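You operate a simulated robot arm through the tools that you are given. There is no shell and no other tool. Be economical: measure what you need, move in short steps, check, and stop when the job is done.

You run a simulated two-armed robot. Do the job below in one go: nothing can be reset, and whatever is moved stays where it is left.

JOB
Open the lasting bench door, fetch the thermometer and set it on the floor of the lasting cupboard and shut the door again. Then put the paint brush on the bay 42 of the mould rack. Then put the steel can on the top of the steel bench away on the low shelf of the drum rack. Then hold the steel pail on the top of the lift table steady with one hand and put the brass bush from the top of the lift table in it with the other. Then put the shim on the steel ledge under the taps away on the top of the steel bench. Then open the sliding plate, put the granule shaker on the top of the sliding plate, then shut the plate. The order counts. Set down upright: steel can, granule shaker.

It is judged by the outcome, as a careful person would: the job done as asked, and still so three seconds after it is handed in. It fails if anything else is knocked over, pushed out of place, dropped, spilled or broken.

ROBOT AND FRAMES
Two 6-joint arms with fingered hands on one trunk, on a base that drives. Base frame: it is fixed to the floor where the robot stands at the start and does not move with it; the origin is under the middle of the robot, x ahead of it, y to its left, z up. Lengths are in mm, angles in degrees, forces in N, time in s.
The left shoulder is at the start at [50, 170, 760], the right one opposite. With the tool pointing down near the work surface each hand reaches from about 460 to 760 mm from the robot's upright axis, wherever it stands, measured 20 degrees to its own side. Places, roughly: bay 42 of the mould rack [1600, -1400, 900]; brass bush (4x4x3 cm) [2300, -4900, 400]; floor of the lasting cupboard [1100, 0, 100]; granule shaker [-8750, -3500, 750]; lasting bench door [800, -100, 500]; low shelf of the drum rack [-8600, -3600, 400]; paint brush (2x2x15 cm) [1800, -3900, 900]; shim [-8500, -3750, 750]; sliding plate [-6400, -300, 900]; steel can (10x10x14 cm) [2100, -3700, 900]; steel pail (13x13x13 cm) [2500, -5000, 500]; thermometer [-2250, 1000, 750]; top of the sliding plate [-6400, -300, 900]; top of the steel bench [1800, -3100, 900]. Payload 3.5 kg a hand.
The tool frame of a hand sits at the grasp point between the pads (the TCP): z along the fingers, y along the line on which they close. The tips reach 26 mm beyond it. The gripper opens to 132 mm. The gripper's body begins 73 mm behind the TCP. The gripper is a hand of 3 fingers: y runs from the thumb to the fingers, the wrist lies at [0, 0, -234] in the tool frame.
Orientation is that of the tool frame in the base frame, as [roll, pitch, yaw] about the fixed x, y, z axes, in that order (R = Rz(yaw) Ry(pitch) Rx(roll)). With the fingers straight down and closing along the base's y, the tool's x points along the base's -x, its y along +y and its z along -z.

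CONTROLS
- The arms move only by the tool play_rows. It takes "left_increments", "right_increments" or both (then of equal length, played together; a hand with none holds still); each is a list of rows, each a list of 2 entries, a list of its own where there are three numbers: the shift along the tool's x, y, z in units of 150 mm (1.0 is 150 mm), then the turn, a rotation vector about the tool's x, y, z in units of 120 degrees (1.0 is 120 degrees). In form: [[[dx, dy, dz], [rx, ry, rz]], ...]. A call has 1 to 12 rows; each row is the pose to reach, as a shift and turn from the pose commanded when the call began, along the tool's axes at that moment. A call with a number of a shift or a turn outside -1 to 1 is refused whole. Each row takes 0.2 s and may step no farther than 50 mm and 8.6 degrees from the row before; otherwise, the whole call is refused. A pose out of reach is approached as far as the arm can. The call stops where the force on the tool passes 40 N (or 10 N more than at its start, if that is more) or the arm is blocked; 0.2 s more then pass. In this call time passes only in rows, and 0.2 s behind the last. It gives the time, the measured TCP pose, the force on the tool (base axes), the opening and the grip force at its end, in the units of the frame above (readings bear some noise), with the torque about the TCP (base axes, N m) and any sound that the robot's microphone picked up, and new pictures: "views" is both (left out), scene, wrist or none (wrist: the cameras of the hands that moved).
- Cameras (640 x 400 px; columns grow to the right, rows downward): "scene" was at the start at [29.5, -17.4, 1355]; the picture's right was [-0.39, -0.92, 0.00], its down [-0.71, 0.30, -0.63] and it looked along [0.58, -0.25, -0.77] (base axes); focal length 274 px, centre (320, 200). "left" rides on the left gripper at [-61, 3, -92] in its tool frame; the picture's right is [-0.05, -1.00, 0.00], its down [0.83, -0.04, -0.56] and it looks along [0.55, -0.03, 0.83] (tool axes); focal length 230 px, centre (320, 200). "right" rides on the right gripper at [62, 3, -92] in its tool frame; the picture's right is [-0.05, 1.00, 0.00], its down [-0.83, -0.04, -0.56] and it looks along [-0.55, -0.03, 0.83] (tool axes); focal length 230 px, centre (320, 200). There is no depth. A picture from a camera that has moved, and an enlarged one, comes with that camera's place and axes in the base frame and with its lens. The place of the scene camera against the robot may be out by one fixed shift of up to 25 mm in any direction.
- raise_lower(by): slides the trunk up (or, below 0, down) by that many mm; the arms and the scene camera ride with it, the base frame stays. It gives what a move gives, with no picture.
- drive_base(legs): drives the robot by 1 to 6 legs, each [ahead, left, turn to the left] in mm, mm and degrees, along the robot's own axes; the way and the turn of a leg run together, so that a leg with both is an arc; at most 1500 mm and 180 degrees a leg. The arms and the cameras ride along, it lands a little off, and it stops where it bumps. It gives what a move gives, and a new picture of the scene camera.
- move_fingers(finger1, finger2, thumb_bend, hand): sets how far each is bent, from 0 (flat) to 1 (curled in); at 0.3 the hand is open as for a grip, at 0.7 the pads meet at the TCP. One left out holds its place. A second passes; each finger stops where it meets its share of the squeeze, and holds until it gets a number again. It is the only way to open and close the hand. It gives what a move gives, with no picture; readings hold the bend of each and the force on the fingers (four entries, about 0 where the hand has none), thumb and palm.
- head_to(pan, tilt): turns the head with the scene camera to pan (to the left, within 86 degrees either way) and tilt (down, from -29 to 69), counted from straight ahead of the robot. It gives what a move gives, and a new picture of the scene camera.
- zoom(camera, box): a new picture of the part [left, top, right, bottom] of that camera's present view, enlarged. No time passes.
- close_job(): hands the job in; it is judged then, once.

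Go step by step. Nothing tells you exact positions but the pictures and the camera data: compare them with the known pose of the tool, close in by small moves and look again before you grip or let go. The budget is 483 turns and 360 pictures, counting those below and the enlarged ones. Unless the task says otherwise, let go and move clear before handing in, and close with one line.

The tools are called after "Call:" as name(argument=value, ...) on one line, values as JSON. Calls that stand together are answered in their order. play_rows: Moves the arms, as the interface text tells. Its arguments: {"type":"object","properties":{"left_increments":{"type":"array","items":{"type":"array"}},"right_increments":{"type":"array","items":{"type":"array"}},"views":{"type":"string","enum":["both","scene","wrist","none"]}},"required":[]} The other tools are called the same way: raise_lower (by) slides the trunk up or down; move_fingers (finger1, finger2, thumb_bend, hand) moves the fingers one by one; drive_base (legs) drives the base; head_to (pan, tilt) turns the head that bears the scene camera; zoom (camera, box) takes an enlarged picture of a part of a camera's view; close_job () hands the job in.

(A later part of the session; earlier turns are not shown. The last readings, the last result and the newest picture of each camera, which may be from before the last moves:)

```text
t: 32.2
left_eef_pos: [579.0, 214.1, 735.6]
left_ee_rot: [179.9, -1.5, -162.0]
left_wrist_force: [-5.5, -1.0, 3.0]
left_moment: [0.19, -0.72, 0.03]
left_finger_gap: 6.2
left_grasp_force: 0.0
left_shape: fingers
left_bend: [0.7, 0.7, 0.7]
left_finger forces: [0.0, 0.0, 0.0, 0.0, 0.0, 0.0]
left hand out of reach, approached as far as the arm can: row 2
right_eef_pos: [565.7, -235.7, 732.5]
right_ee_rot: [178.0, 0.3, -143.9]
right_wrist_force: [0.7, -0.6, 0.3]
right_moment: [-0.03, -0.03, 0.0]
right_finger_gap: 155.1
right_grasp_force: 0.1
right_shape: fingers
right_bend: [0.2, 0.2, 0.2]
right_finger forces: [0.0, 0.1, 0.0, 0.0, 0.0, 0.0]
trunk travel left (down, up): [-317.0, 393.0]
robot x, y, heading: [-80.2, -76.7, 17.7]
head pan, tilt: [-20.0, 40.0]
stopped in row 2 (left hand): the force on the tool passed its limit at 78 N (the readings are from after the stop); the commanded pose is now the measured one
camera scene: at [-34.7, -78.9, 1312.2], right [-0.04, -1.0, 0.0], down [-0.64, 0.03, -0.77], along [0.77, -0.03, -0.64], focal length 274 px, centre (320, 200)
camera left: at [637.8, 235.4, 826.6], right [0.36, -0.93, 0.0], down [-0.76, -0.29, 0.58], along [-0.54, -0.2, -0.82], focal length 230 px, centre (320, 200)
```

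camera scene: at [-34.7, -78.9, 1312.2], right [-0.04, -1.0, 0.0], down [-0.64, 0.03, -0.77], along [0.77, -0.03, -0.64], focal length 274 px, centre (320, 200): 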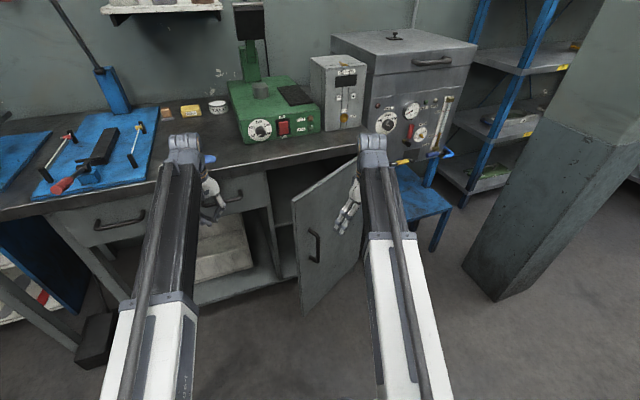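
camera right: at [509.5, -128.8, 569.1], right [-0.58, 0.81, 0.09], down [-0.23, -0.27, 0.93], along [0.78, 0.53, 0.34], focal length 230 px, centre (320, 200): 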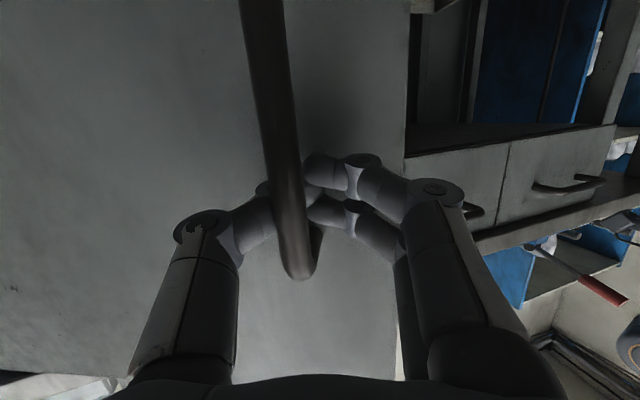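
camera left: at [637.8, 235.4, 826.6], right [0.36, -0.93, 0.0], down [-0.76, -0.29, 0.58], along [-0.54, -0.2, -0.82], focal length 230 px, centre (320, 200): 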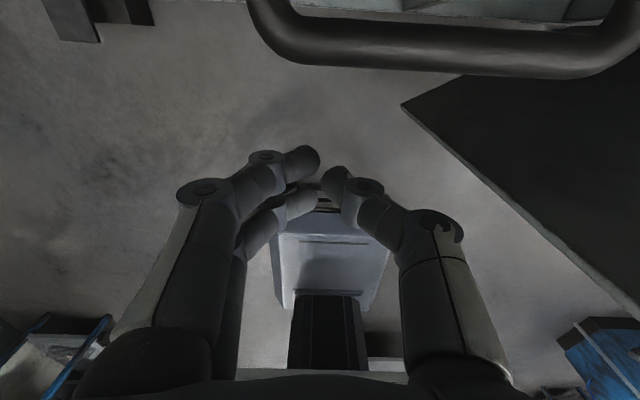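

The wrist camera housing touches the bench edge. I'll raise a bit more so it clears the top.

Call:
play_rows(left_increments=[[[0.2, 0, 0], [0, 0.0125, 0]]], views="none")

Call:
raise_lower(by=45)

Call:
play_rows(left_increments=[[[-0.25, 0, 0], [0, 0, 0]], [[-0.45, 0, 0], [0, 0, 0]]], views="wrist")

```text
t: 32.6
left_eef_pos: [552.3, 204.1, 736.8]
left_ee_rot: [179.9, -3.1, -162.1]
left_wrist_force: [0.6, 0.2, -0.4]
left_moment: [-0.02, -0.01, -0.01]
left_finger_gap: 5.9
left_grasp_force: 0.1
left_shape: fingers
left_bend: [0.7, 0.7, 0.7]
left_finger forces: [0.1, 0.0, 0.0, 0.0, 0.0, 0.0]
right_eef_pos: [565.2, -237.0, 732.8]
right_ee_rot: [178.2, 0.1, -143.9]
right_wrist_force: [-0.8, 0.1, -0.5]
right_moment: [0.0, 0.0, 0.01]
right_finger_gap: 155.1
right_grasp_force: 0.0
right_shape: fingers
right_bend: [0.2, 0.2, 0.2]
right_finger forces: [0.1, 0.1, 0.1, 0.0, 0.0, 0.0]
trunk travel left (down, up): [-317.0, 393.0]
robot x, y, heading: [-76.0, -75.4, 17.6]
head pan, tilt: [-20.0, 40.0]
```

```text
t: 33.5
left_eef_pos: [551.4, 202.3, 782.0]
left_ee_rot: [179.9, -2.9, -162.1]
left_wrist_force: [-0.3, 0.6, 0.1]
left_moment: [0.02, 0.03, -0.02]
left_finger_gap: 6.2
left_grasp_force: 0.1
left_shape: fingers
left_bend: [0.7, 0.7, 0.7]
left_finger forces: [0.0, 0.0, 0.0, 0.0, 0.0, 0.0]
right_eef_pos: [565.2, -236.6, 778.7]
right_ee_rot: [178.0, 0.2, -143.9]
right_wrist_force: [0.3, -0.4, 0.0]
right_moment: [0.0, 0.01, 0.01]
right_finger_gap: 154.7
right_grasp_force: 0.0
right_shape: fingers
right_bend: [0.2, 0.2, 0.2]
right_finger forces: [0.0, 0.0, 0.1, 0.1, 0.0, 0.1]
trunk travel left (down, up): [-362.0, 348.0]
robot x, y, heading: [-82.3, -78.1, 17.5]
head pan, tilt: [-20.0, 40.0]
```

```text
t: 34.1
left_eef_pos: [578.2, 215.5, 773.6]
left_ee_rot: [179.9, -2.9, -162.1]
left_wrist_force: [0.0, 0.1, -0.3]
left_moment: [-0.01, 0.0, 0.03]
left_finger_gap: 6.1
left_grasp_force: 0.1
left_shape: fingers
left_bend: [0.7, 0.7, 0.7]
left_finger forces: [0.0, 0.1, 0.1, 0.1, 0.0, 0.1]
left hand out of reach, approached as far as the arm can: row 1, 2
right_eef_pos: [565.5, -235.5, 778.0]
right_ee_rot: [178.2, 0.4, -143.9]
right_wrist_force: [-0.4, 0.2, -0.5]
right_moment: [0.02, -0.03, -0.01]
right_finger_gap: 154.9
right_grasp_force: 0.1
right_shape: fingers
right_bend: [0.2, 0.2, 0.2]
right_finger forces: [0.0, 0.0, 0.0, 0.0, 0.0, 0.0]
trunk travel left (down, up): [-362.0, 348.0]
robot x, y, heading: [-76.4, -76.0, 17.6]
head pan, tilt: [-20.0, 40.0]
camera left: at [639.5, 237.6, 862.4], right [0.36, -0.93, 0.0], down [-0.75, -0.29, 0.6], along [-0.56, -0.21, -0.8], focal length 230 px, centre (320, 200)
```

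left: 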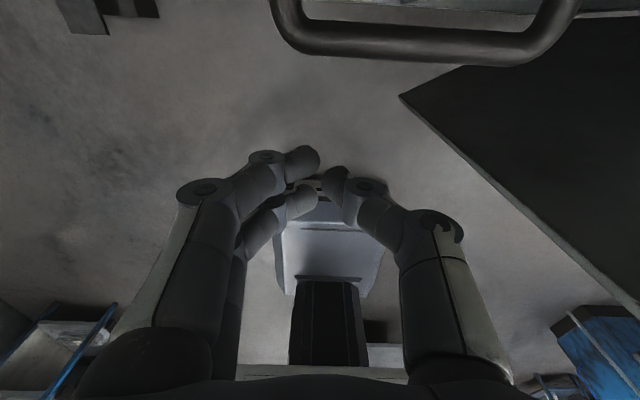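

Now forward a little and then right with the base so the fingers go behind the door's edge.

Call:
drive_base(legs=[[38, 0, 0], [0, -262, 0]])

Call:
zoom(camera="left", box=[0, 0, 640, 400])

```text
t: 36.4
left_eef_pos: [694.5, -26.3, 773.5]
left_ee_rot: [179.9, -2.9, -162.5]
left_wrist_force: [-0.5, 0.0, 0.0]
left_moment: [-0.03, 0.01, -0.03]
left_finger_gap: 6.1
left_grasp_force: 0.1
left_shape: fingers
left_bend: [0.7, 0.7, 0.7]
left_finger forces: [0.0, 0.0, 0.1, 0.1, 0.0, 0.1]
right_eef_pos: [679.3, -475.8, 777.2]
right_ee_rot: [178.1, 0.2, -144.4]
right_wrist_force: [0.0, 0.6, 0.0]
right_moment: [0.01, 0.05, -0.02]
right_finger_gap: 154.7
right_grasp_force: 0.0
right_shape: fingers
right_bend: [0.2, 0.2, 0.2]
right_finger forces: [0.0, 0.1, 0.1, 0.0, 0.0, 0.0]
trunk travel left (down, up): [-362.0, 348.0]
robot x, y, heading: [31.8, -310.5, 17.5]
head pan, tilt: [-20.0, 40.0]
camera scene: at [80.6, -315.2, 1357.1], right [-0.05, -1.0, 0.0], down [-0.64, 0.03, -0.77], along [0.77, -0.04, -0.64], focal length 274 px, centre (320, 200)
```

scene: 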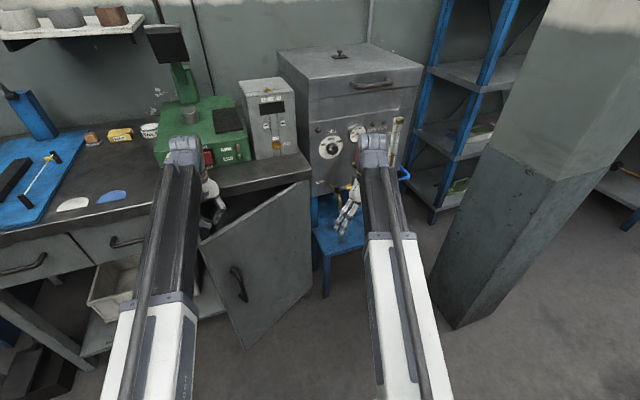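

```text
1.00 times, centred on (320, 200) of left (not enlarged: the box is as wide or as high as the picture)
camera zoom: at [756.3, -4.1, 862.4], right [0.35, -0.94, 0.0], down [-0.75, -0.28, 0.6], along [-0.56, -0.21, -0.8], focal length 230 px, centre (320, 200)
```

zoom: 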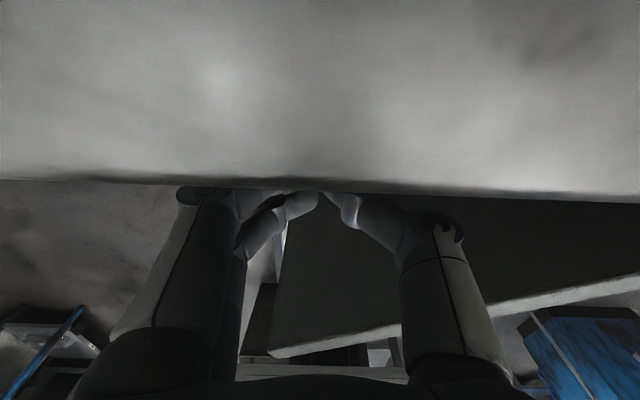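

The fingers are behind the door. Pull back and to the right along the arc.

Call:
drive_base(legs=[[-197, -106, 0], [-84, -137, 0]])

```text
t: 39.1
left_eef_pos: [499.9, -342.2, 773.5]
left_ee_rot: [179.9, -3.0, -162.5]
left_wrist_force: [0.0, 0.8, 0.3]
left_moment: [-0.03, 0.03, 0.01]
left_finger_gap: 5.8
left_grasp_force: 0.1
left_shape: fingers
left_bend: [0.7, 0.7, 0.7]
left_finger forces: [0.0, 0.0, 0.0, 0.1, 0.1, 0.1]
right_eef_pos: [483.1, -792.7, 778.4]
right_ee_rot: [178.1, 0.1, -144.4]
right_wrist_force: [-0.1, 0.1, -0.6]
right_moment: [0.0, 0.01, -0.01]
right_finger_gap: 155.3
right_grasp_force: 0.1
right_shape: fingers
right_bend: [0.2, 0.2, 0.2]
right_finger forces: [0.1, 0.0, 0.1, 0.0, 0.1, 0.0]
trunk travel left (down, up): [-362.0, 348.0]
robot x, y, heading: [-159.3, -629.8, 17.1]
head pan, tilt: [-20.0, 40.0]
camera scene: at [-114.4, -631.3, 1357.1], right [-0.05, -1.0, 0.0], down [-0.64, 0.03, -0.77], along [0.77, -0.04, -0.64], focal length 274 px, centre (320, 200)
```

scene: 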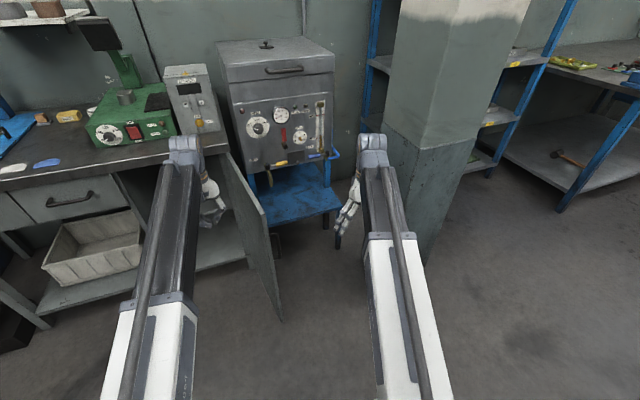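

The door is at roughly 75°. One more nudge to about 90°, then clear off to the left and fetch the thermometer.

Call:
drive_base(legs=[[0, -80, 0], [0, 100, 0]])

```text
t: 40.9
left_eef_pos: [493.8, -322.3, 773.5]
left_ee_rot: [179.9, -3.0, -162.4]
left_wrist_force: [-0.3, 0.0, 0.0]
left_moment: [0.02, -0.01, 0.01]
left_finger_gap: 5.8
left_grasp_force: 0.1
left_shape: fingers
left_bend: [0.7, 0.7, 0.7]
left_finger forces: [0.0, 0.0, 0.0, 0.0, 0.0, 0.1]
right_eef_pos: [476.9, -773.5, 777.7]
right_ee_rot: [177.9, 0.2, -144.3]
right_wrist_force: [0.8, -0.1, 0.3]
right_moment: [0.02, -0.02, 0.02]
right_finger_gap: 154.7
right_grasp_force: 0.0
right_shape: fingers
right_bend: [0.2, 0.2, 0.2]
right_finger forces: [0.1, 0.0, 0.1, 0.0, 0.1, 0.1]
trunk travel left (down, up): [-362.0, 348.0]
robot x, y, heading: [-164.9, -609.9, 17.3]
head pan, tilt: [-20.0, 40.0]
camera scene: at [-120.3, -612.9, 1357.1], right [-0.05, -1.0, 0.0], down [-0.64, 0.03, -0.77], along [0.77, -0.03, -0.64], focal length 274 px, centre (320, 200)
```

scene: 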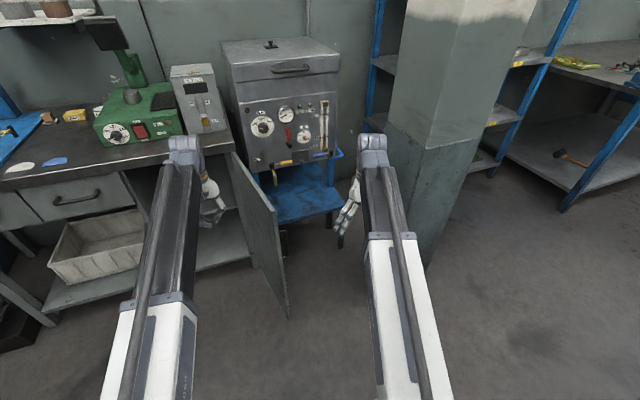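

The door is wide open. I'll raise the trunk so the right hand sweeps above the door, then turn left to look for the thermometer.

Call:
raise_lower(by=120)

Call:
drive_base(legs=[[0, 0, 100]])

Call:
head_to(pan=30, tilt=20)

```text
t: 42.4
left_eef_pos: [493.8, -321.7, 893.4]
left_ee_rot: [179.9, -2.8, -162.5]
left_wrist_force: [-0.5, -0.4, 0.7]
left_moment: [0.01, -0.01, -0.02]
left_finger_gap: 5.9
left_grasp_force: 0.1
left_shape: fingers
left_bend: [0.7, 0.7, 0.7]
left_finger forces: [0.1, 0.0, 0.0, 0.0, 0.0, 0.0]
right_eef_pos: [478.8, -772.7, 897.5]
right_ee_rot: [178.1, 0.1, -144.3]
right_wrist_force: [0.3, -0.3, 0.0]
right_moment: [0.0, 0.0, 0.0]
right_finger_gap: 155.2
right_grasp_force: 0.0
right_shape: fingers
right_bend: [0.2, 0.2, 0.2]
right_finger forces: [0.0, 0.0, 0.0, 0.0, 0.0, 0.0]
trunk travel left (down, up): [-482.0, 228.0]
robot x, y, heading: [-166.2, -606.1, 17.5]
head pan, tilt: [-20.0, 40.0]
```

```text
t: 47.0
left_eef_pos: [-571.9, -15.8, 894.7]
left_ee_rot: [179.9, -2.9, -61.8]
left_wrist_force: [0.0, -0.2, -0.3]
left_moment: [0.01, 0.0, -0.01]
left_finger_gap: 5.8
left_grasp_force: 0.1
left_shape: fingers
left_bend: [0.7, 0.7, 0.7]
left_finger forces: [0.1, 0.0, 0.0, 0.0, 0.0, 0.0]
right_eef_pos: [-125.9, 54.4, 898.3]
right_ee_rot: [178.1, 0.2, -43.4]
right_wrist_force: [0.3, 0.1, 0.4]
right_moment: [0.0, -0.02, 0.0]
right_finger_gap: 154.9
right_grasp_force: 0.0
right_shape: fingers
right_bend: [0.2, 0.2, 0.2]
right_finger forces: [0.1, 0.0, 0.0, 0.0, 0.0, 0.0]
trunk travel left (down, up): [-482.0, 228.0]
robot x, y, heading: [-167.1, -609.1, 118.1]
head pan, tilt: [-20.0, 40.0]
camera scene: at [-160.4, -547.9, 1477.1], right [0.99, 0.14, 0.0], down [0.09, -0.64, -0.77], along [-0.11, 0.76, -0.64], focal length 274 px, centre (320, 200)
```

scene: 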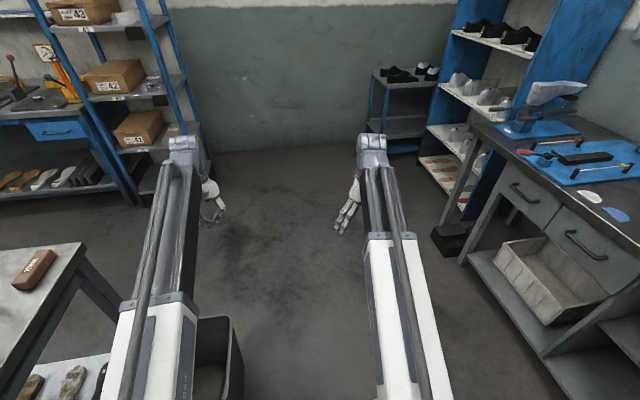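

```text
t: 48.2
left_eef_pos: [-571.8, -14.3, 893.1]
left_ee_rot: [179.9, -2.9, -61.6]
left_wrist_force: [0.5, -0.4, 1.1]
left_moment: [0.03, -0.04, -0.01]
left_finger_gap: 5.7
left_grasp_force: 0.0
left_shape: fingers
left_bend: [0.7, 0.7, 0.7]
left_finger forces: [0.0, 0.0, 0.0, 0.0, 0.0, 0.0]
right_eef_pos: [-125.4, 53.9, 898.9]
right_ee_rot: [178.1, 0.1, -43.5]
right_wrist_force: [0.1, 0.1, 0.5]
right_moment: [-0.01, -0.02, 0.0]
right_finger_gap: 155.1
right_grasp_force: 0.0
right_shape: fingers
right_bend: [0.2, 0.2, 0.2]
right_finger forces: [0.0, 0.1, 0.0, 0.1, 0.0, 0.0]
trunk travel left (down, up): [-482.0, 228.0]
robot x, y, heading: [-169.4, -612.8, 118.3]
head pan, tilt: [30.0, 20.0]
camera scene: at [-227.4, -582.9, 1508.5], right [0.53, 0.85, 0.0], down [0.29, -0.18, -0.94], along [-0.8, 0.5, -0.34], focal length 274 px, centre (320, 200)
```

scene: 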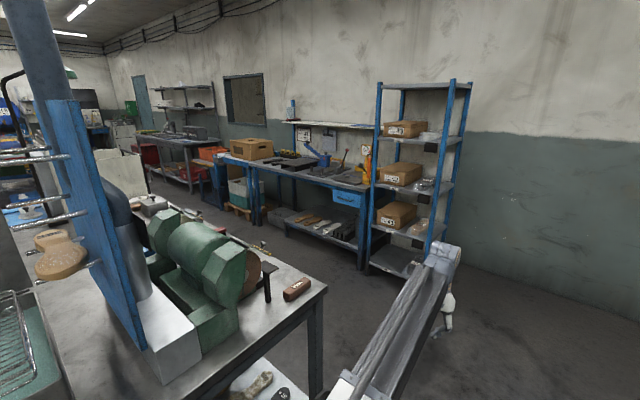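

Call:
zoom(camera="scene", box=[210, 110, 400, 230])

```text
3.33 times, centred on (305, 170) of scene
camera zoom: at [-227.4, -582.9, 1508.5], right [0.53, 0.85, 0.0], down [0.29, -0.18, -0.94], along [-0.8, 0.5, -0.34], focal length 915 px, centre (370, 300)
```

zoom: 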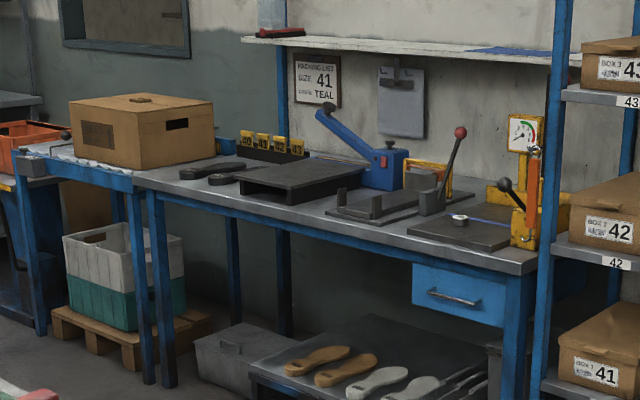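

The bench with the thermometer lies beyond the machine table; the room is rotated about 17.5° from the base frame. I'll drive around: ahead along the aisle, then sideways to the left.

Call:
drive_base(legs=[[0, 0, -10.7], [1230, 0, 0], [0, 1250, 0]])

Call:
head_to(pan=12, tilt=35)

```text
t: 50.5
left_eef_pos: [-477.1, 112.0, 893.5]
left_ee_rot: [179.9, -2.9, -71.9]
left_wrist_force: [0.3, 0.1, -0.1]
left_moment: [0.0, 0.01, 0.02]
left_finger_gap: 5.5
left_grasp_force: 0.1
left_shape: fingers
left_bend: [0.7, 0.7, 0.7]
left_finger forces: [0.0, 0.0, 0.1, 0.0, 0.1, 0.1]
right_eef_pos: [-26.1, 101.0, 897.1]
right_ee_rot: [178.0, 0.1, -53.8]
right_wrist_force: [0.2, 0.3, -0.4]
right_moment: [-0.01, 0.04, -0.04]
right_finger_gap: 155.0
right_grasp_force: 0.0
right_shape: fingers
right_bend: [0.2, 0.2, 0.2]
right_finger forces: [0.1, 0.1, 0.1, 0.0, 0.0, 0.0]
trunk travel left (down, up): [-482.0, 228.0]
robot x, y, heading: [-183.5, -546.5, 108.0]
head pan, tilt: [30.0, 20.0]
stopped in leg 2: the robot was blocked; the commanded pose is now the measured one
camera scene: at [-241.4, -508.4, 1508.5], right [0.67, 0.74, 0.0], down [0.25, -0.23, -0.94], along [-0.7, 0.63, -0.34], focal length 274 px, centre (320, 200)
```

scene: 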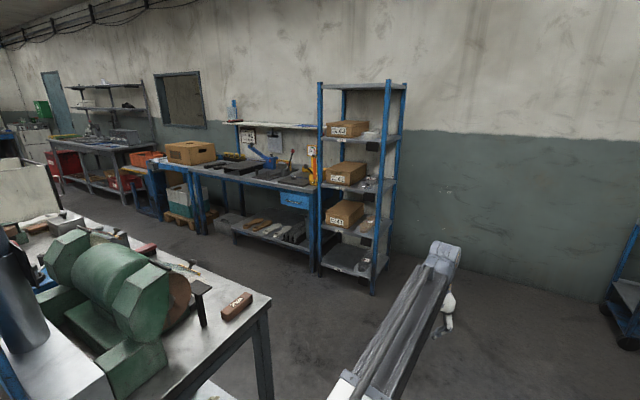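

```text
t: 51.3
left_eef_pos: [-478.1, 112.1, 893.2]
left_ee_rot: [179.9, -3.0, -71.9]
left_wrist_force: [-0.3, 0.8, -0.7]
left_moment: [-0.02, 0.0, -0.02]
left_finger_gap: 5.8
left_grasp_force: 0.0
left_shape: fingers
left_bend: [0.7, 0.7, 0.7]
left_finger forces: [0.0, 0.1, 0.0, 0.1, 0.1, 0.0]
right_eef_pos: [-26.3, 100.4, 898.0]
right_ee_rot: [178.0, 0.1, -53.8]
right_wrist_force: [0.1, 0.5, -0.2]
right_moment: [-0.01, 0.01, 0.02]
right_finger_gap: 154.8
right_grasp_force: 0.1
right_shape: fingers
right_bend: [0.2, 0.2, 0.2]
right_finger forces: [0.0, 0.0, 0.0, 0.1, 0.0, 0.0]
trunk travel left (down, up): [-482.0, 228.0]
robot x, y, heading: [-184.0, -544.4, 108.0]
head pan, tilt: [12.0, 35.0]
camera scene: at [-216.2, -494.5, 1484.7], right [0.87, 0.5, 0.0], down [0.29, -0.5, -0.82], along [-0.41, 0.71, -0.57], focal length 274 px, centre (320, 200)
```

scene: 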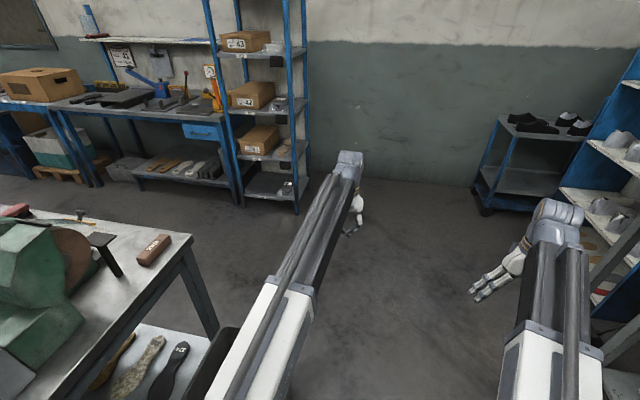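

The bin under the table end blocks the left front. I'll sidestep right first.

Call:
drive_base(legs=[[-40, -220, 0], [1200, 0, 0], [0, 1350, 0]])

```text
t: 62.3
left_eef_pos: [-1281.1, 1100.9, 892.0]
left_ee_rot: [179.8, -3.0, -75.7]
left_wrist_force: [-0.3, 0.1, -0.4]
left_moment: [-0.02, 0.06, -0.02]
left_finger_gap: 5.7
left_grasp_force: 0.1
left_shape: fingers
left_bend: [0.7, 0.7, 0.7]
left_finger forces: [0.1, 0.0, 0.0, 0.0, 0.0, 0.0]
right_eef_pos: [-857.1, 1073.6, 897.3]
right_ee_rot: [178.0, 0.1, -55.0]
right_wrist_force: [0.2, -0.5, 0.2]
right_moment: [-0.04, 0.0, -0.01]
right_finger_gap: 155.0
right_grasp_force: 0.0
right_shape: fingers
right_bend: [0.2, 0.2, 0.2]
right_finger forces: [0.1, 0.0, 0.1, 0.0, 0.0, 0.0]
trunk travel left (down, up): [-482.0, 228.0]
robot x, y, heading: [-1031.5, 429.6, 106.6]
head pan, tilt: [12.0, 35.0]
stopped in leg 3: the robot was blocked; the commanded pose is now the measured one
camera scene: at [-1062.0, 484.3, 1484.6], right [0.88, 0.48, 0.0], down [0.27, -0.5, -0.82], along [-0.39, 0.72, -0.57], focal length 274 px, centre (320, 200)
```

scene: 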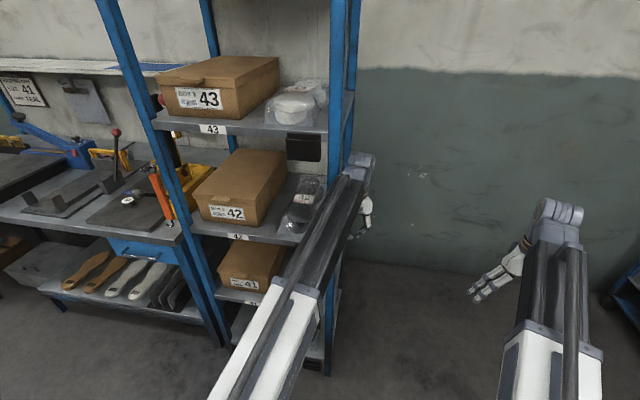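

The left hand came up against the rack post. I'll back off and go further out.

Call:
drive_base(legs=[[0, -60, 0], [-220, 0, 0], [0, 980, 1]])

```text
t: 69.2
left_eef_pos: [-2107.1, 614.6, 892.7]
left_ee_rot: [179.9, -3.1, -74.5]
left_wrist_force: [0.0, 0.7, 0.5]
left_moment: [0.04, 0.0, 0.0]
left_finger_gap: 6.0
left_grasp_force: 0.1
left_shape: fingers
left_bend: [0.7, 0.7, 0.7]
left_finger forces: [0.0, 0.0, 0.1, 0.1, 0.1, 0.1]
right_eef_pos: [-1682.4, 594.1, 897.9]
right_ee_rot: [178.1, 0.1, -54.1]
right_wrist_force: [-0.2, 0.0, 0.1]
right_moment: [0.01, 0.01, -0.02]
right_finger_gap: 155.1
right_grasp_force: 0.0
right_shape: fingers
right_bend: [0.2, 0.2, 0.2]
right_finger forces: [0.0, 0.0, 0.0, 0.1, 0.0, 0.1]
trunk travel left (down, up): [-482.0, 228.0]
robot x, y, heading: [-1841.6, -51.9, 107.5]
head pan, tilt: [12.0, 35.0]
camera scene: at [-1876.0, 0.4, 1484.7], right [0.87, 0.49, 0.0], down [0.28, -0.5, -0.82], along [-0.4, 0.71, -0.57], focal length 274 px, centre (320, 200)
```

scene: 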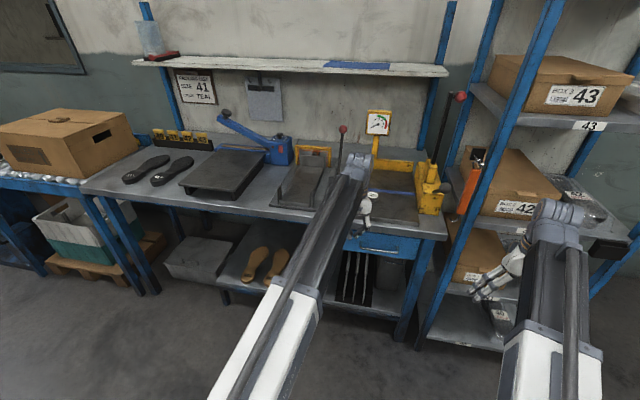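

I'll shift left so the thermometer is in view and in front of the right hand.

Call:
drive_base(legs=[[0, 420, 0]])

```text
t: 71.8
left_eef_pos: [-2517.8, 480.3, 891.3]
left_ee_rot: [179.9, -3.0, -73.8]
left_wrist_force: [0.6, 0.6, 0.0]
left_moment: [-0.03, 0.01, -0.02]
left_finger_gap: 5.9
left_grasp_force: 0.1
left_shape: fingers
left_bend: [0.7, 0.7, 0.7]
left_finger forces: [0.0, 0.0, 0.0, 0.1, 0.0, 0.0]
right_eef_pos: [-2093.1, 466.1, 898.7]
right_ee_rot: [177.9, 0.1, -53.2]
right_wrist_force: [0.7, 0.5, 0.2]
right_moment: [-0.03, -0.02, -0.01]
right_finger_gap: 155.0
right_grasp_force: 0.0
right_shape: fingers
right_bend: [0.2, 0.2, 0.2]
right_finger forces: [0.0, 0.0, 0.0, 0.0, 0.0, 0.0]
trunk travel left (down, up): [-482.0, 228.0]
robot x, y, heading: [-2244.0, -177.8, 108.3]
head pan, tilt: [12.0, 35.0]
camera scene: at [-2278.9, -130.2, 1484.7], right [0.86, 0.5, 0.0], down [0.29, -0.5, -0.82], along [-0.41, 0.71, -0.57], focal length 274 px, centre (320, 200)
```

scene: 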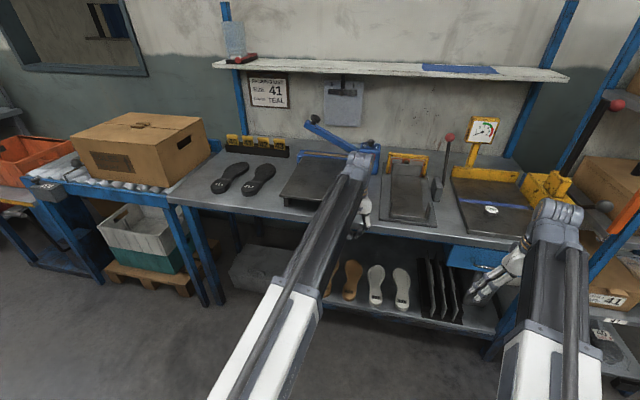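

Call:
zoom(camera="scene", box=[380, 100, 620, 270])

```text
2.35 times, centred on (500, 185) of scene
camera zoom: at [-2278.9, -130.2, 1484.7], right [0.86, 0.5, 0.0], down [0.29, -0.5, -0.82], along [-0.41, 0.71, -0.57], focal length 646 px, centre (-104, 235)
```

zoom: 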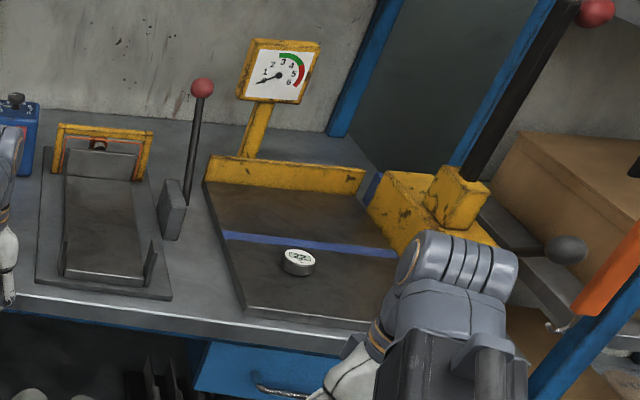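

The thermometer is a small round puck on the plate near (-2117, 1052). I'll bring the right hand toward it.

Call:
drive_base(legs=[[0, -165, -0.8], [390, 0, 0]])

Call:
zoom(camera="right", box=[0, 0, 640, 400])

```text
t: 75.4
left_eef_pos: [-2473.4, 914.0, 891.7]
left_ee_rot: [179.8, -3.0, -74.3]
left_wrist_force: [0.1, -0.1, 0.1]
left_moment: [0.01, 0.0, -0.02]
left_finger_gap: 5.7
left_grasp_force: 0.1
left_shape: fingers
left_bend: [0.7, 0.7, 0.7]
left_finger forces: [0.0, 0.0, 0.0, 0.0, 0.2, 0.0]
right_eef_pos: [-2049.0, 897.4, 897.9]
right_ee_rot: [177.9, 0.2, -53.8]
right_wrist_force: [-2.8, -0.3, -1.0]
right_moment: [-0.03, 0.12, 0.11]
right_finger_gap: 151.9
right_grasp_force: 2.0
right_shape: fingers
right_bend: [0.2, 0.2, 0.22]
right_finger forces: [0.0, 0.0, 0.0, 0.0, 3.1, 0.0]
trunk travel left (down, up): [-482.0, 228.0]
robot x, y, heading: [-2207.1, 250.6, 107.6]
head pan, tilt: [12.0, 35.0]
camera scene: at [-2240.8, 302.3, 1484.7], right [0.87, 0.5, 0.0], down [0.28, -0.5, -0.82], along [-0.41, 0.71, -0.57], focal length 274 px, centre (320, 200)
```

scene: 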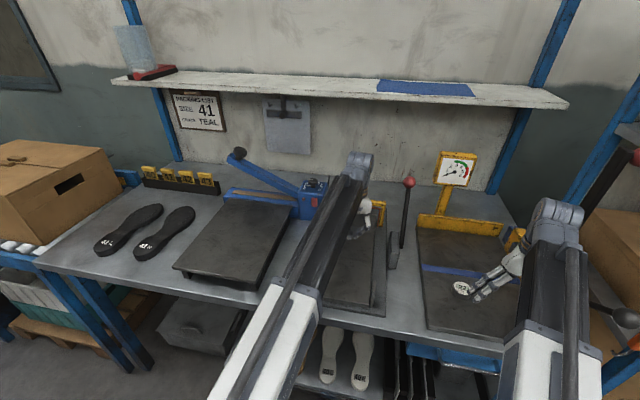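

```text
1.00 times, centred on (320, 200) of right (not enlarged: the box is as wide or as high as the picture)
camera zoom: at [-2012.0, 847.2, 990.3], right [-0.84, -0.55, 0.03], down [-0.44, 0.71, 0.56], along [-0.33, 0.45, -0.83], focal length 230 px, centre (320, 200)
```

zoom: 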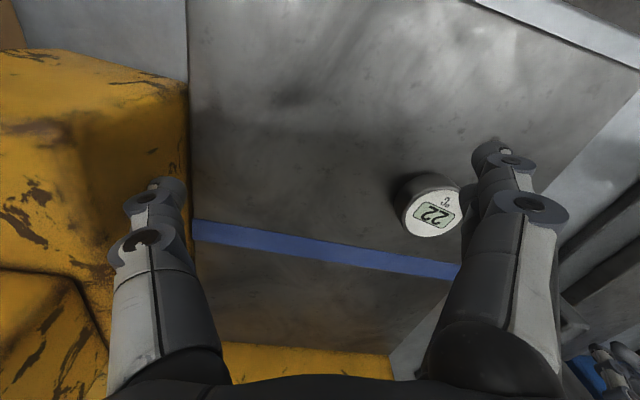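

The thumb is touching the yellow clamp; the puck lies about 97 mm to the hand's left. I'll lift a bit, shift over it and look again.

Call:
play_rows(right_increments=[[[-0.03, 0.05, -0.27], [0, 0, 0]], [[-0.2, 0.27, -0.27], [0, 0, 0]], [[-0.38, 0.52, -0.27], [0, 0, 0]]], views="wrist")

```text
t: 76.2
left_eef_pos: [-2473.8, 913.9, 893.2]
left_ee_rot: [-180.0, -3.0, -74.3]
left_wrist_force: [-0.7, 1.2, 1.0]
left_moment: [-0.01, 0.03, 0.0]
left_finger_gap: 5.6
left_grasp_force: 0.2
left_shape: fingers
left_bend: [0.7, 0.7, 0.7]
left_finger forces: [0.0, 0.0, 0.0, 0.1, 0.0, 0.1]
right_eef_pos: [-2143.8, 897.9, 943.9]
right_ee_rot: [178.0, 0.1, -53.8]
right_wrist_force: [0.3, -0.3, 0.2]
right_moment: [-0.02, 0.0, 0.04]
right_finger_gap: 154.9
right_grasp_force: 0.1
right_shape: fingers
right_bend: [0.2, 0.2, 0.2]
right_finger forces: [0.0, 0.1, 0.0, 0.0, 0.0, 0.0]
trunk travel left (down, up): [-482.0, 228.0]
robot x, y, heading: [-2206.7, 252.6, 107.9]
head pan, tilt: [12.0, 35.0]
camera right: at [-2106.9, 847.5, 1035.6], right [-0.84, -0.55, 0.03], down [-0.44, 0.71, 0.56], along [-0.33, 0.45, -0.83], focal length 230 px, centre (320, 200)
```

right: 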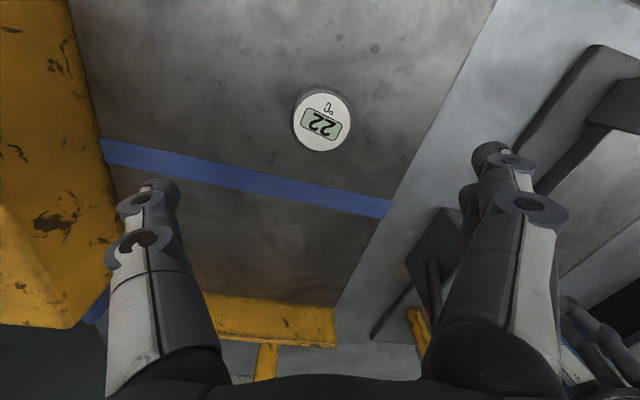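

The puck top is at (-2140, 883, 858). Centre over it and descend with care.

Call:
move_fingers(hand="right", finger1=0.35, finger2=0.35, thumb_bend=0.35)

Call:
play_rows(right_increments=[[[0.097, 0.037, 0.1], [0, 0, 0]], [[0.097, 0.037, 0.3], [0, 0, 0]], [[0.097, 0.037, 0.44], [0, 0, 0]], [[0.097, 0.037, 0.533], [0, 0, 0]]], views="wrist")

```text
t: 77.2
left_eef_pos: [-2474.8, 914.6, 892.8]
left_ee_rot: [179.8, -3.0, -74.3]
left_wrist_force: [0.2, -0.6, -0.3]
left_moment: [-0.01, 0.01, 0.01]
left_finger_gap: 5.9
left_grasp_force: 0.0
left_shape: fingers
left_bend: [0.7, 0.7, 0.7]
left_finger forces: [0.0, 0.0, 0.0, 0.1, 0.0, 0.0]
right_eef_pos: [-2142.8, 896.4, 943.1]
right_ee_rot: [178.1, 0.2, -53.8]
right_wrist_force: [-0.4, 0.3, 0.5]
right_moment: [0.0, -0.03, -0.02]
right_finger_gap: 118.9
right_grasp_force: 0.0
right_shape: fingers
right_bend: [0.35, 0.35, 0.35]
right_finger forces: [0.1, 0.0, 0.0, 0.0, 0.0, 0.1]
trunk travel left (down, up): [-482.0, 228.0]
robot x, y, heading: [-2205.5, 250.2, 107.6]
head pan, tilt: [12.0, 35.0]
```

```text
t: 78.3
left_eef_pos: [-2474.7, 912.6, 893.5]
left_ee_rot: [-180.0, -2.8, -74.2]
left_wrist_force: [0.2, 0.5, 0.4]
left_moment: [0.06, 0.0, 0.01]
left_finger_gap: 5.8
left_grasp_force: 0.0
left_shape: fingers
left_bend: [0.7, 0.7, 0.7]
left_finger forces: [0.0, 0.1, 0.1, 0.0, 0.1, 0.0]
right_eef_pos: [-2144.2, 878.8, 866.5]
right_ee_rot: [178.3, 0.5, -53.7]
right_wrist_force: [-1.7, -6.5, 21.0]
right_moment: [0.76, -1.25, -0.26]
right_finger_gap: 122.0
right_grasp_force: 10.5
right_shape: fingers
right_bend: [0.35, 0.35, 0.35]
right_finger forces: [0.0, 0.0, 0.0, 0.0, 21.5, 0.0]
trunk travel left (down, up): [-482.0, 228.0]
robot x, y, heading: [-2209.4, 251.8, 107.7]
head pan, tilt: [12.0, 35.0]
stopped in row 4 (right hand): the force on the tool passed its limit at 41 N (the readings are from after the stop); the commanded pose is now the measured one
camera right: at [-2108.1, 829.7, 959.5], right [-0.84, -0.55, 0.03], down [-0.44, 0.7, 0.56], along [-0.33, 0.46, -0.83], focal length 230 px, centre (320, 200)
```

right: 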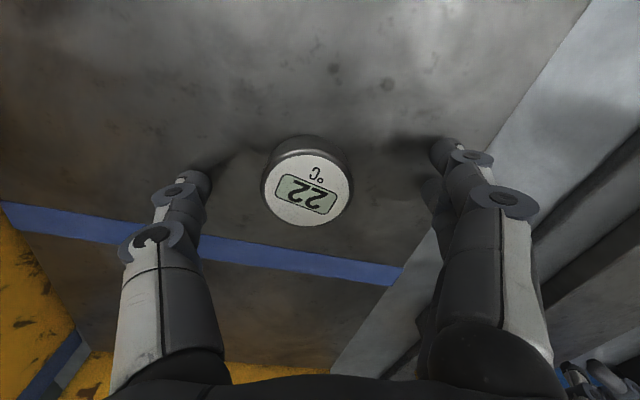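

The thumb reached the plate. I'll lift a few mm and close on the puck.

Call:
play_rows(right_increments=[[[0, 0, -0.035], [0, 0, 0]]], views="none")

Call:
move_fingers(hand="right", finger1=0.7, finger2=0.7, thumb_bend=0.7)

Call:
zoom(camera="right", box=[0, 0, 640, 400])

```text
t: 78.8
left_eef_pos: [-2474.4, 914.5, 893.1]
left_ee_rot: [179.9, -3.1, -74.3]
left_wrist_force: [0.3, 0.3, 0.0]
left_moment: [-0.02, 0.0, 0.0]
left_finger_gap: 5.9
left_grasp_force: 0.1
left_shape: fingers
left_bend: [0.7, 0.7, 0.7]
left_finger forces: [0.1, 0.0, 0.2, 0.0, 0.1, 0.0]
right_eef_pos: [-2143.9, 881.4, 869.3]
right_ee_rot: [178.1, 0.4, -53.7]
right_wrist_force: [1.2, -1.4, 2.0]
right_moment: [0.08, -0.18, -0.12]
right_finger_gap: 120.4
right_grasp_force: 1.5
right_shape: fingers
right_bend: [0.35, 0.35, 0.35]
right_finger forces: [0.0, 0.1, 0.1, 0.1, 2.7, 0.1]
trunk travel left (down, up): [-482.0, 228.0]
robot x, y, heading: [-2209.4, 252.8, 107.7]
head pan, tilt: [12.0, 35.0]
```

```text
t: 79.8
left_eef_pos: [-2474.4, 913.6, 894.2]
left_ee_rot: [179.9, -2.8, -74.3]
left_wrist_force: [1.0, 0.1, -0.2]
left_moment: [0.02, -0.02, 0.01]
left_finger_gap: 5.8
left_grasp_force: 0.1
left_shape: fingers
left_bend: [0.7, 0.7, 0.7]
left_finger forces: [0.0, 0.1, 0.0, 0.1, 0.1, 0.0]
right_eef_pos: [-2143.5, 880.9, 871.5]
right_ee_rot: [178.2, 0.7, -53.8]
right_wrist_force: [7.3, 7.2, 34.9]
right_moment: [1.04, -1.48, 0.12]
right_finger_gap: 41.8
right_grasp_force: 28.5
right_shape: fingers
right_bend: [0.63, 0.64, 0.62]
right_finger forces: [5.5, 5.3, 0.0, 0.0, 46.5, 0.0]
trunk travel left (down, up): [-482.0, 228.0]
robot x, y, heading: [-2208.3, 248.9, 107.8]
head pan, tilt: [12.0, 35.0]
```

```text
1.00 times, centred on (320, 200) of right (not enlarged: the box is as wide or as high as the picture)
camera zoom: at [-2107.0, 830.8, 963.7], right [-0.84, -0.55, 0.03], down [-0.44, 0.7, 0.56], along [-0.33, 0.46, -0.83], focal length 230 px, centre (320, 200)
```

zoom: 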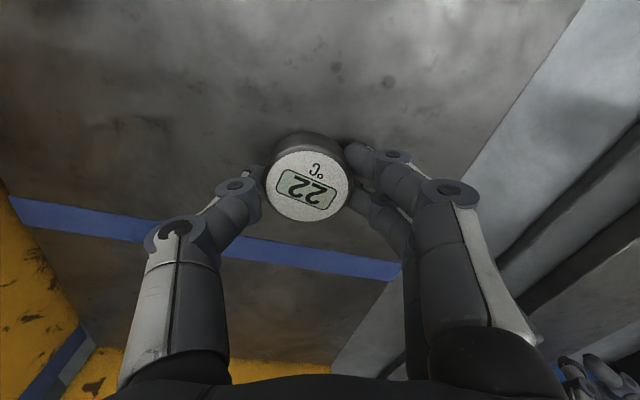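

Gripped (42 mm). Ease up slightly, tighten and lift.

Call:
play_rows(right_increments=[[[0, 0, -0.03], [0, 0, 0]]], views="none")

Call:
move_fingers(hand="right", finger1=0.74, finger2=0.74, thumb_bend=0.74)

Call:
play_rows(right_increments=[[[0, 0, -0.2], [0, 0, 0]], [[0, 0, -0.5], [0, 0, 0]], [[0, 0, -0.8], [0, 0, 0]]], views="wrist")

```text
t: 80.2
left_eef_pos: [-2475.3, 914.5, 892.3]
left_ee_rot: [179.9, -2.9, -74.2]
left_wrist_force: [0.3, 0.2, 1.1]
left_moment: [-0.04, 0.01, 0.01]
left_finger_gap: 5.6
left_grasp_force: 0.0
left_shape: fingers
left_bend: [0.7, 0.7, 0.7]
left_finger forces: [0.0, 0.0, 0.0, 0.0, 0.0, 0.0]
right_eef_pos: [-2143.7, 880.3, 873.0]
right_ee_rot: [178.0, 0.2, -53.7]
right_wrist_force: [2.2, 2.7, 10.0]
right_moment: [0.31, -0.43, 0.03]
right_finger_gap: 41.1
right_grasp_force: 19.2
right_shape: fingers
right_bend: [0.63, 0.63, 0.62]
right_finger forces: [7.4, 7.1, 0.1, 0.0, 24.7, 0.0]
trunk travel left (down, up): [-482.0, 228.0]
robot x, y, heading: [-2207.6, 252.3, 107.7]
head pan, tilt: [12.0, 35.0]
```

```text
t: 81.2
left_eef_pos: [-2474.2, 914.5, 892.6]
left_ee_rot: [179.9, -3.0, -74.3]
left_wrist_force: [-0.3, 0.9, -1.1]
left_moment: [0.0, 0.0, 0.02]
left_finger_gap: 5.7
left_grasp_force: 0.1
left_shape: fingers
left_bend: [0.7, 0.7, 0.7]
left_finger forces: [0.0, 0.0, 0.0, 0.0, 0.1, 0.0]
right_eef_pos: [-2143.4, 880.9, 874.4]
right_ee_rot: [178.1, 0.4, -53.7]
right_wrist_force: [0.9, -0.4, -1.5]
right_moment: [0.02, 0.02, -0.04]
right_finger_gap: 40.4
right_grasp_force: 24.0
right_shape: fingers
right_bend: [0.67, 0.68, 0.62]
right_finger forces: [11.9, 11.9, 0.0, 0.0, 22.8, 0.0]
trunk travel left (down, up): [-482.0, 228.0]
robot x, y, heading: [-2208.7, 253.5, 107.7]
head pan, tilt: [12.0, 35.0]
```

```text
t: 82.0
left_eef_pos: [-2474.5, 915.3, 892.4]
left_ee_rot: [179.9, -3.0, -74.3]
left_wrist_force: [-0.3, -0.4, -0.2]
left_moment: [0.0, 0.0, 0.0]
left_finger_gap: 5.8
left_grasp_force: 0.1
left_shape: fingers
left_bend: [0.7, 0.7, 0.7]
left_finger forces: [0.0, 0.0, 0.0, 0.0, 0.1, 0.1]
right_eef_pos: [-2139.7, 881.7, 994.2]
right_ee_rot: [178.1, 0.3, -53.7]
right_wrist_force: [0.1, 0.1, -1.6]
right_moment: [-0.01, 0.01, -0.01]
right_finger_gap: 40.1
right_grasp_force: 23.2
right_shape: fingers
right_bend: [0.67, 0.68, 0.62]
right_finger forces: [11.8, 11.9, 0.1, 0.0, 22.8, 0.0]
trunk travel left (down, up): [-482.0, 228.0]
robot x, y, heading: [-2206.6, 250.3, 107.7]
head pan, tilt: [12.0, 35.0]
camera right: at [-2103.1, 833.0, 1085.9], right [-0.83, -0.55, 0.03], down [-0.44, 0.7, 0.56], along [-0.33, 0.45, -0.83], focal length 230 px, centre (320, 200)
```

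right: 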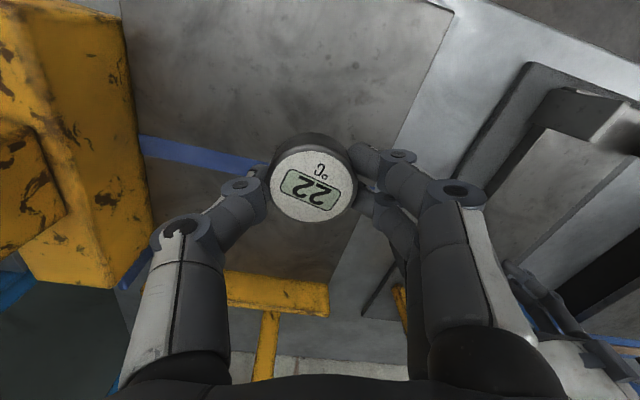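

Thermometer held. I'll drive back the way I came to the lasting bench, facing it.

Call:
drive_base(legs=[[-390, 0, 0], [0, -1450, 0], [0, -450, 0], [-1130, 0, 0]])

```text
t: 98.9
left_eef_pos: [-211.0, 9.6, 891.9]
left_ee_rot: [179.9, -3.1, -75.0]
left_wrist_force: [-0.1, 0.1, 0.3]
left_moment: [-0.01, 0.01, 0.01]
left_finger_gap: 6.0
left_grasp_force: 0.1
left_shape: fingers
left_bend: [0.7, 0.7, 0.7]
left_finger forces: [0.0, 0.0, 0.0, 0.0, 0.0, 0.0]
right_eef_pos: [123.2, -26.9, 994.1]
right_ee_rot: [178.1, 0.4, -54.5]
right_wrist_force: [-0.4, 0.2, -0.2]
right_moment: [-0.01, -0.01, 0.03]
right_finger_gap: 40.4
right_grasp_force: 23.3
right_shape: fingers
right_bend: [0.67, 0.68, 0.62]
right_finger forces: [11.8, 11.8, 0.0, 0.1, 22.7, 0.1]
trunk travel left (down, up): [-482.0, 228.0]
robot x, y, heading: [46.1, -656.8, 106.8]
head pan, tilt: [12.0, 35.0]
camera scene: at [13.7, -606.2, 1484.7], right [0.88, 0.48, 0.0], down [0.28, -0.5, -0.82], along [-0.4, 0.72, -0.57], focal length 274 px, centre (320, 200)
```

scene: 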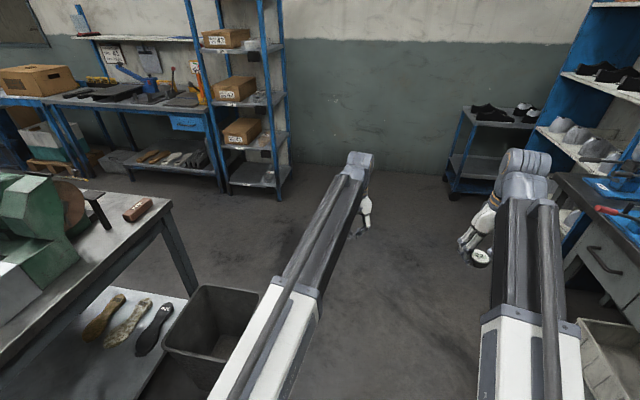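

I overshot slightly; forward 430, then turn to face the cupboard.

Call:
drive_base(legs=[[400, 0, 0], [0, 0, -89.3]])

Call:
head_to(pan=-15, tilt=45)

```text
t: 105.1
left_eef_pos: [582.3, 12.5, 892.1]
left_ee_rot: [179.9, -3.0, -162.3]
left_wrist_force: [0.5, -0.4, 0.4]
left_moment: [-0.03, -0.01, 0.03]
left_finger_gap: 5.8
left_grasp_force: 0.1
left_shape: fingers
left_bend: [0.7, 0.7, 0.7]
left_finger forces: [0.1, 0.1, 0.0, 0.1, 0.0, 0.0]
right_eef_pos: [561.3, -320.8, 993.6]
right_ee_rot: [178.1, 0.5, -141.8]
right_wrist_force: [0.5, 0.1, 0.3]
right_moment: [0.0, 0.02, 0.02]
right_finger_gap: 40.1
right_grasp_force: 22.3
right_shape: fingers
right_bend: [0.67, 0.68, 0.62]
right_finger forces: [10.9, 11.8, 0.0, 0.0, 22.2, 0.1]
trunk travel left (down, up): [-482.0, 228.0]
robot x, y, heading: [-74.7, -275.6, 19.6]
head pan, tilt: [12.0, 35.0]
camera scene: at [-35.0, -229.4, 1484.7], right [0.53, -0.85, 0.0], down [-0.49, -0.3, -0.82], along [0.7, 0.43, -0.57], focal length 274 px, centre (320, 200)
```

scene: 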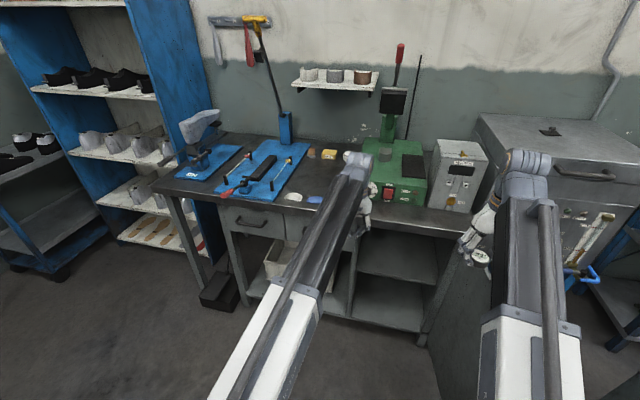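

```text
t: 106.0
left_eef_pos: [581.7, 13.8, 892.8]
left_ee_rot: [179.9, -3.0, -162.3]
left_wrist_force: [-0.2, -0.1, 0.2]
left_moment: [0.0, -0.01, 0.04]
left_finger_gap: 5.9
left_grasp_force: 0.0
left_shape: fingers
left_bend: [0.7, 0.7, 0.7]
left_finger forces: [0.1, 0.0, 0.0, 0.0, 0.0, 0.0]
right_eef_pos: [561.6, -320.3, 993.6]
right_ee_rot: [178.0, 0.3, -141.8]
right_wrist_force: [-0.1, -0.6, -1.4]
right_moment: [0.02, 0.02, 0.01]
right_finger_gap: 39.8
right_grasp_force: 22.5
right_shape: fingers
right_bend: [0.67, 0.68, 0.62]
right_finger forces: [10.9, 11.7, 0.1, 0.0, 22.2, 0.1]
trunk travel left (down, up): [-482.0, 228.0]
robot x, y, heading: [-68.0, -276.2, 19.5]
head pan, tilt: [-15.0, 45.0]
camera scene: at [-28.8, -269.0, 1469.9], right [0.08, -1.0, 0.0], down [-0.7, -0.06, -0.71], along [0.7, 0.06, -0.71], focal length 274 px, centre (320, 200)
```

scene: 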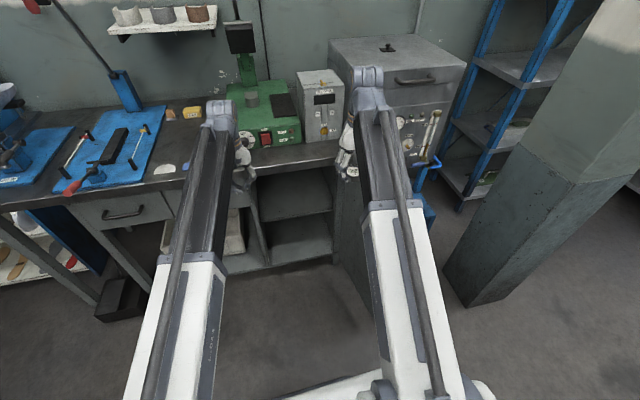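

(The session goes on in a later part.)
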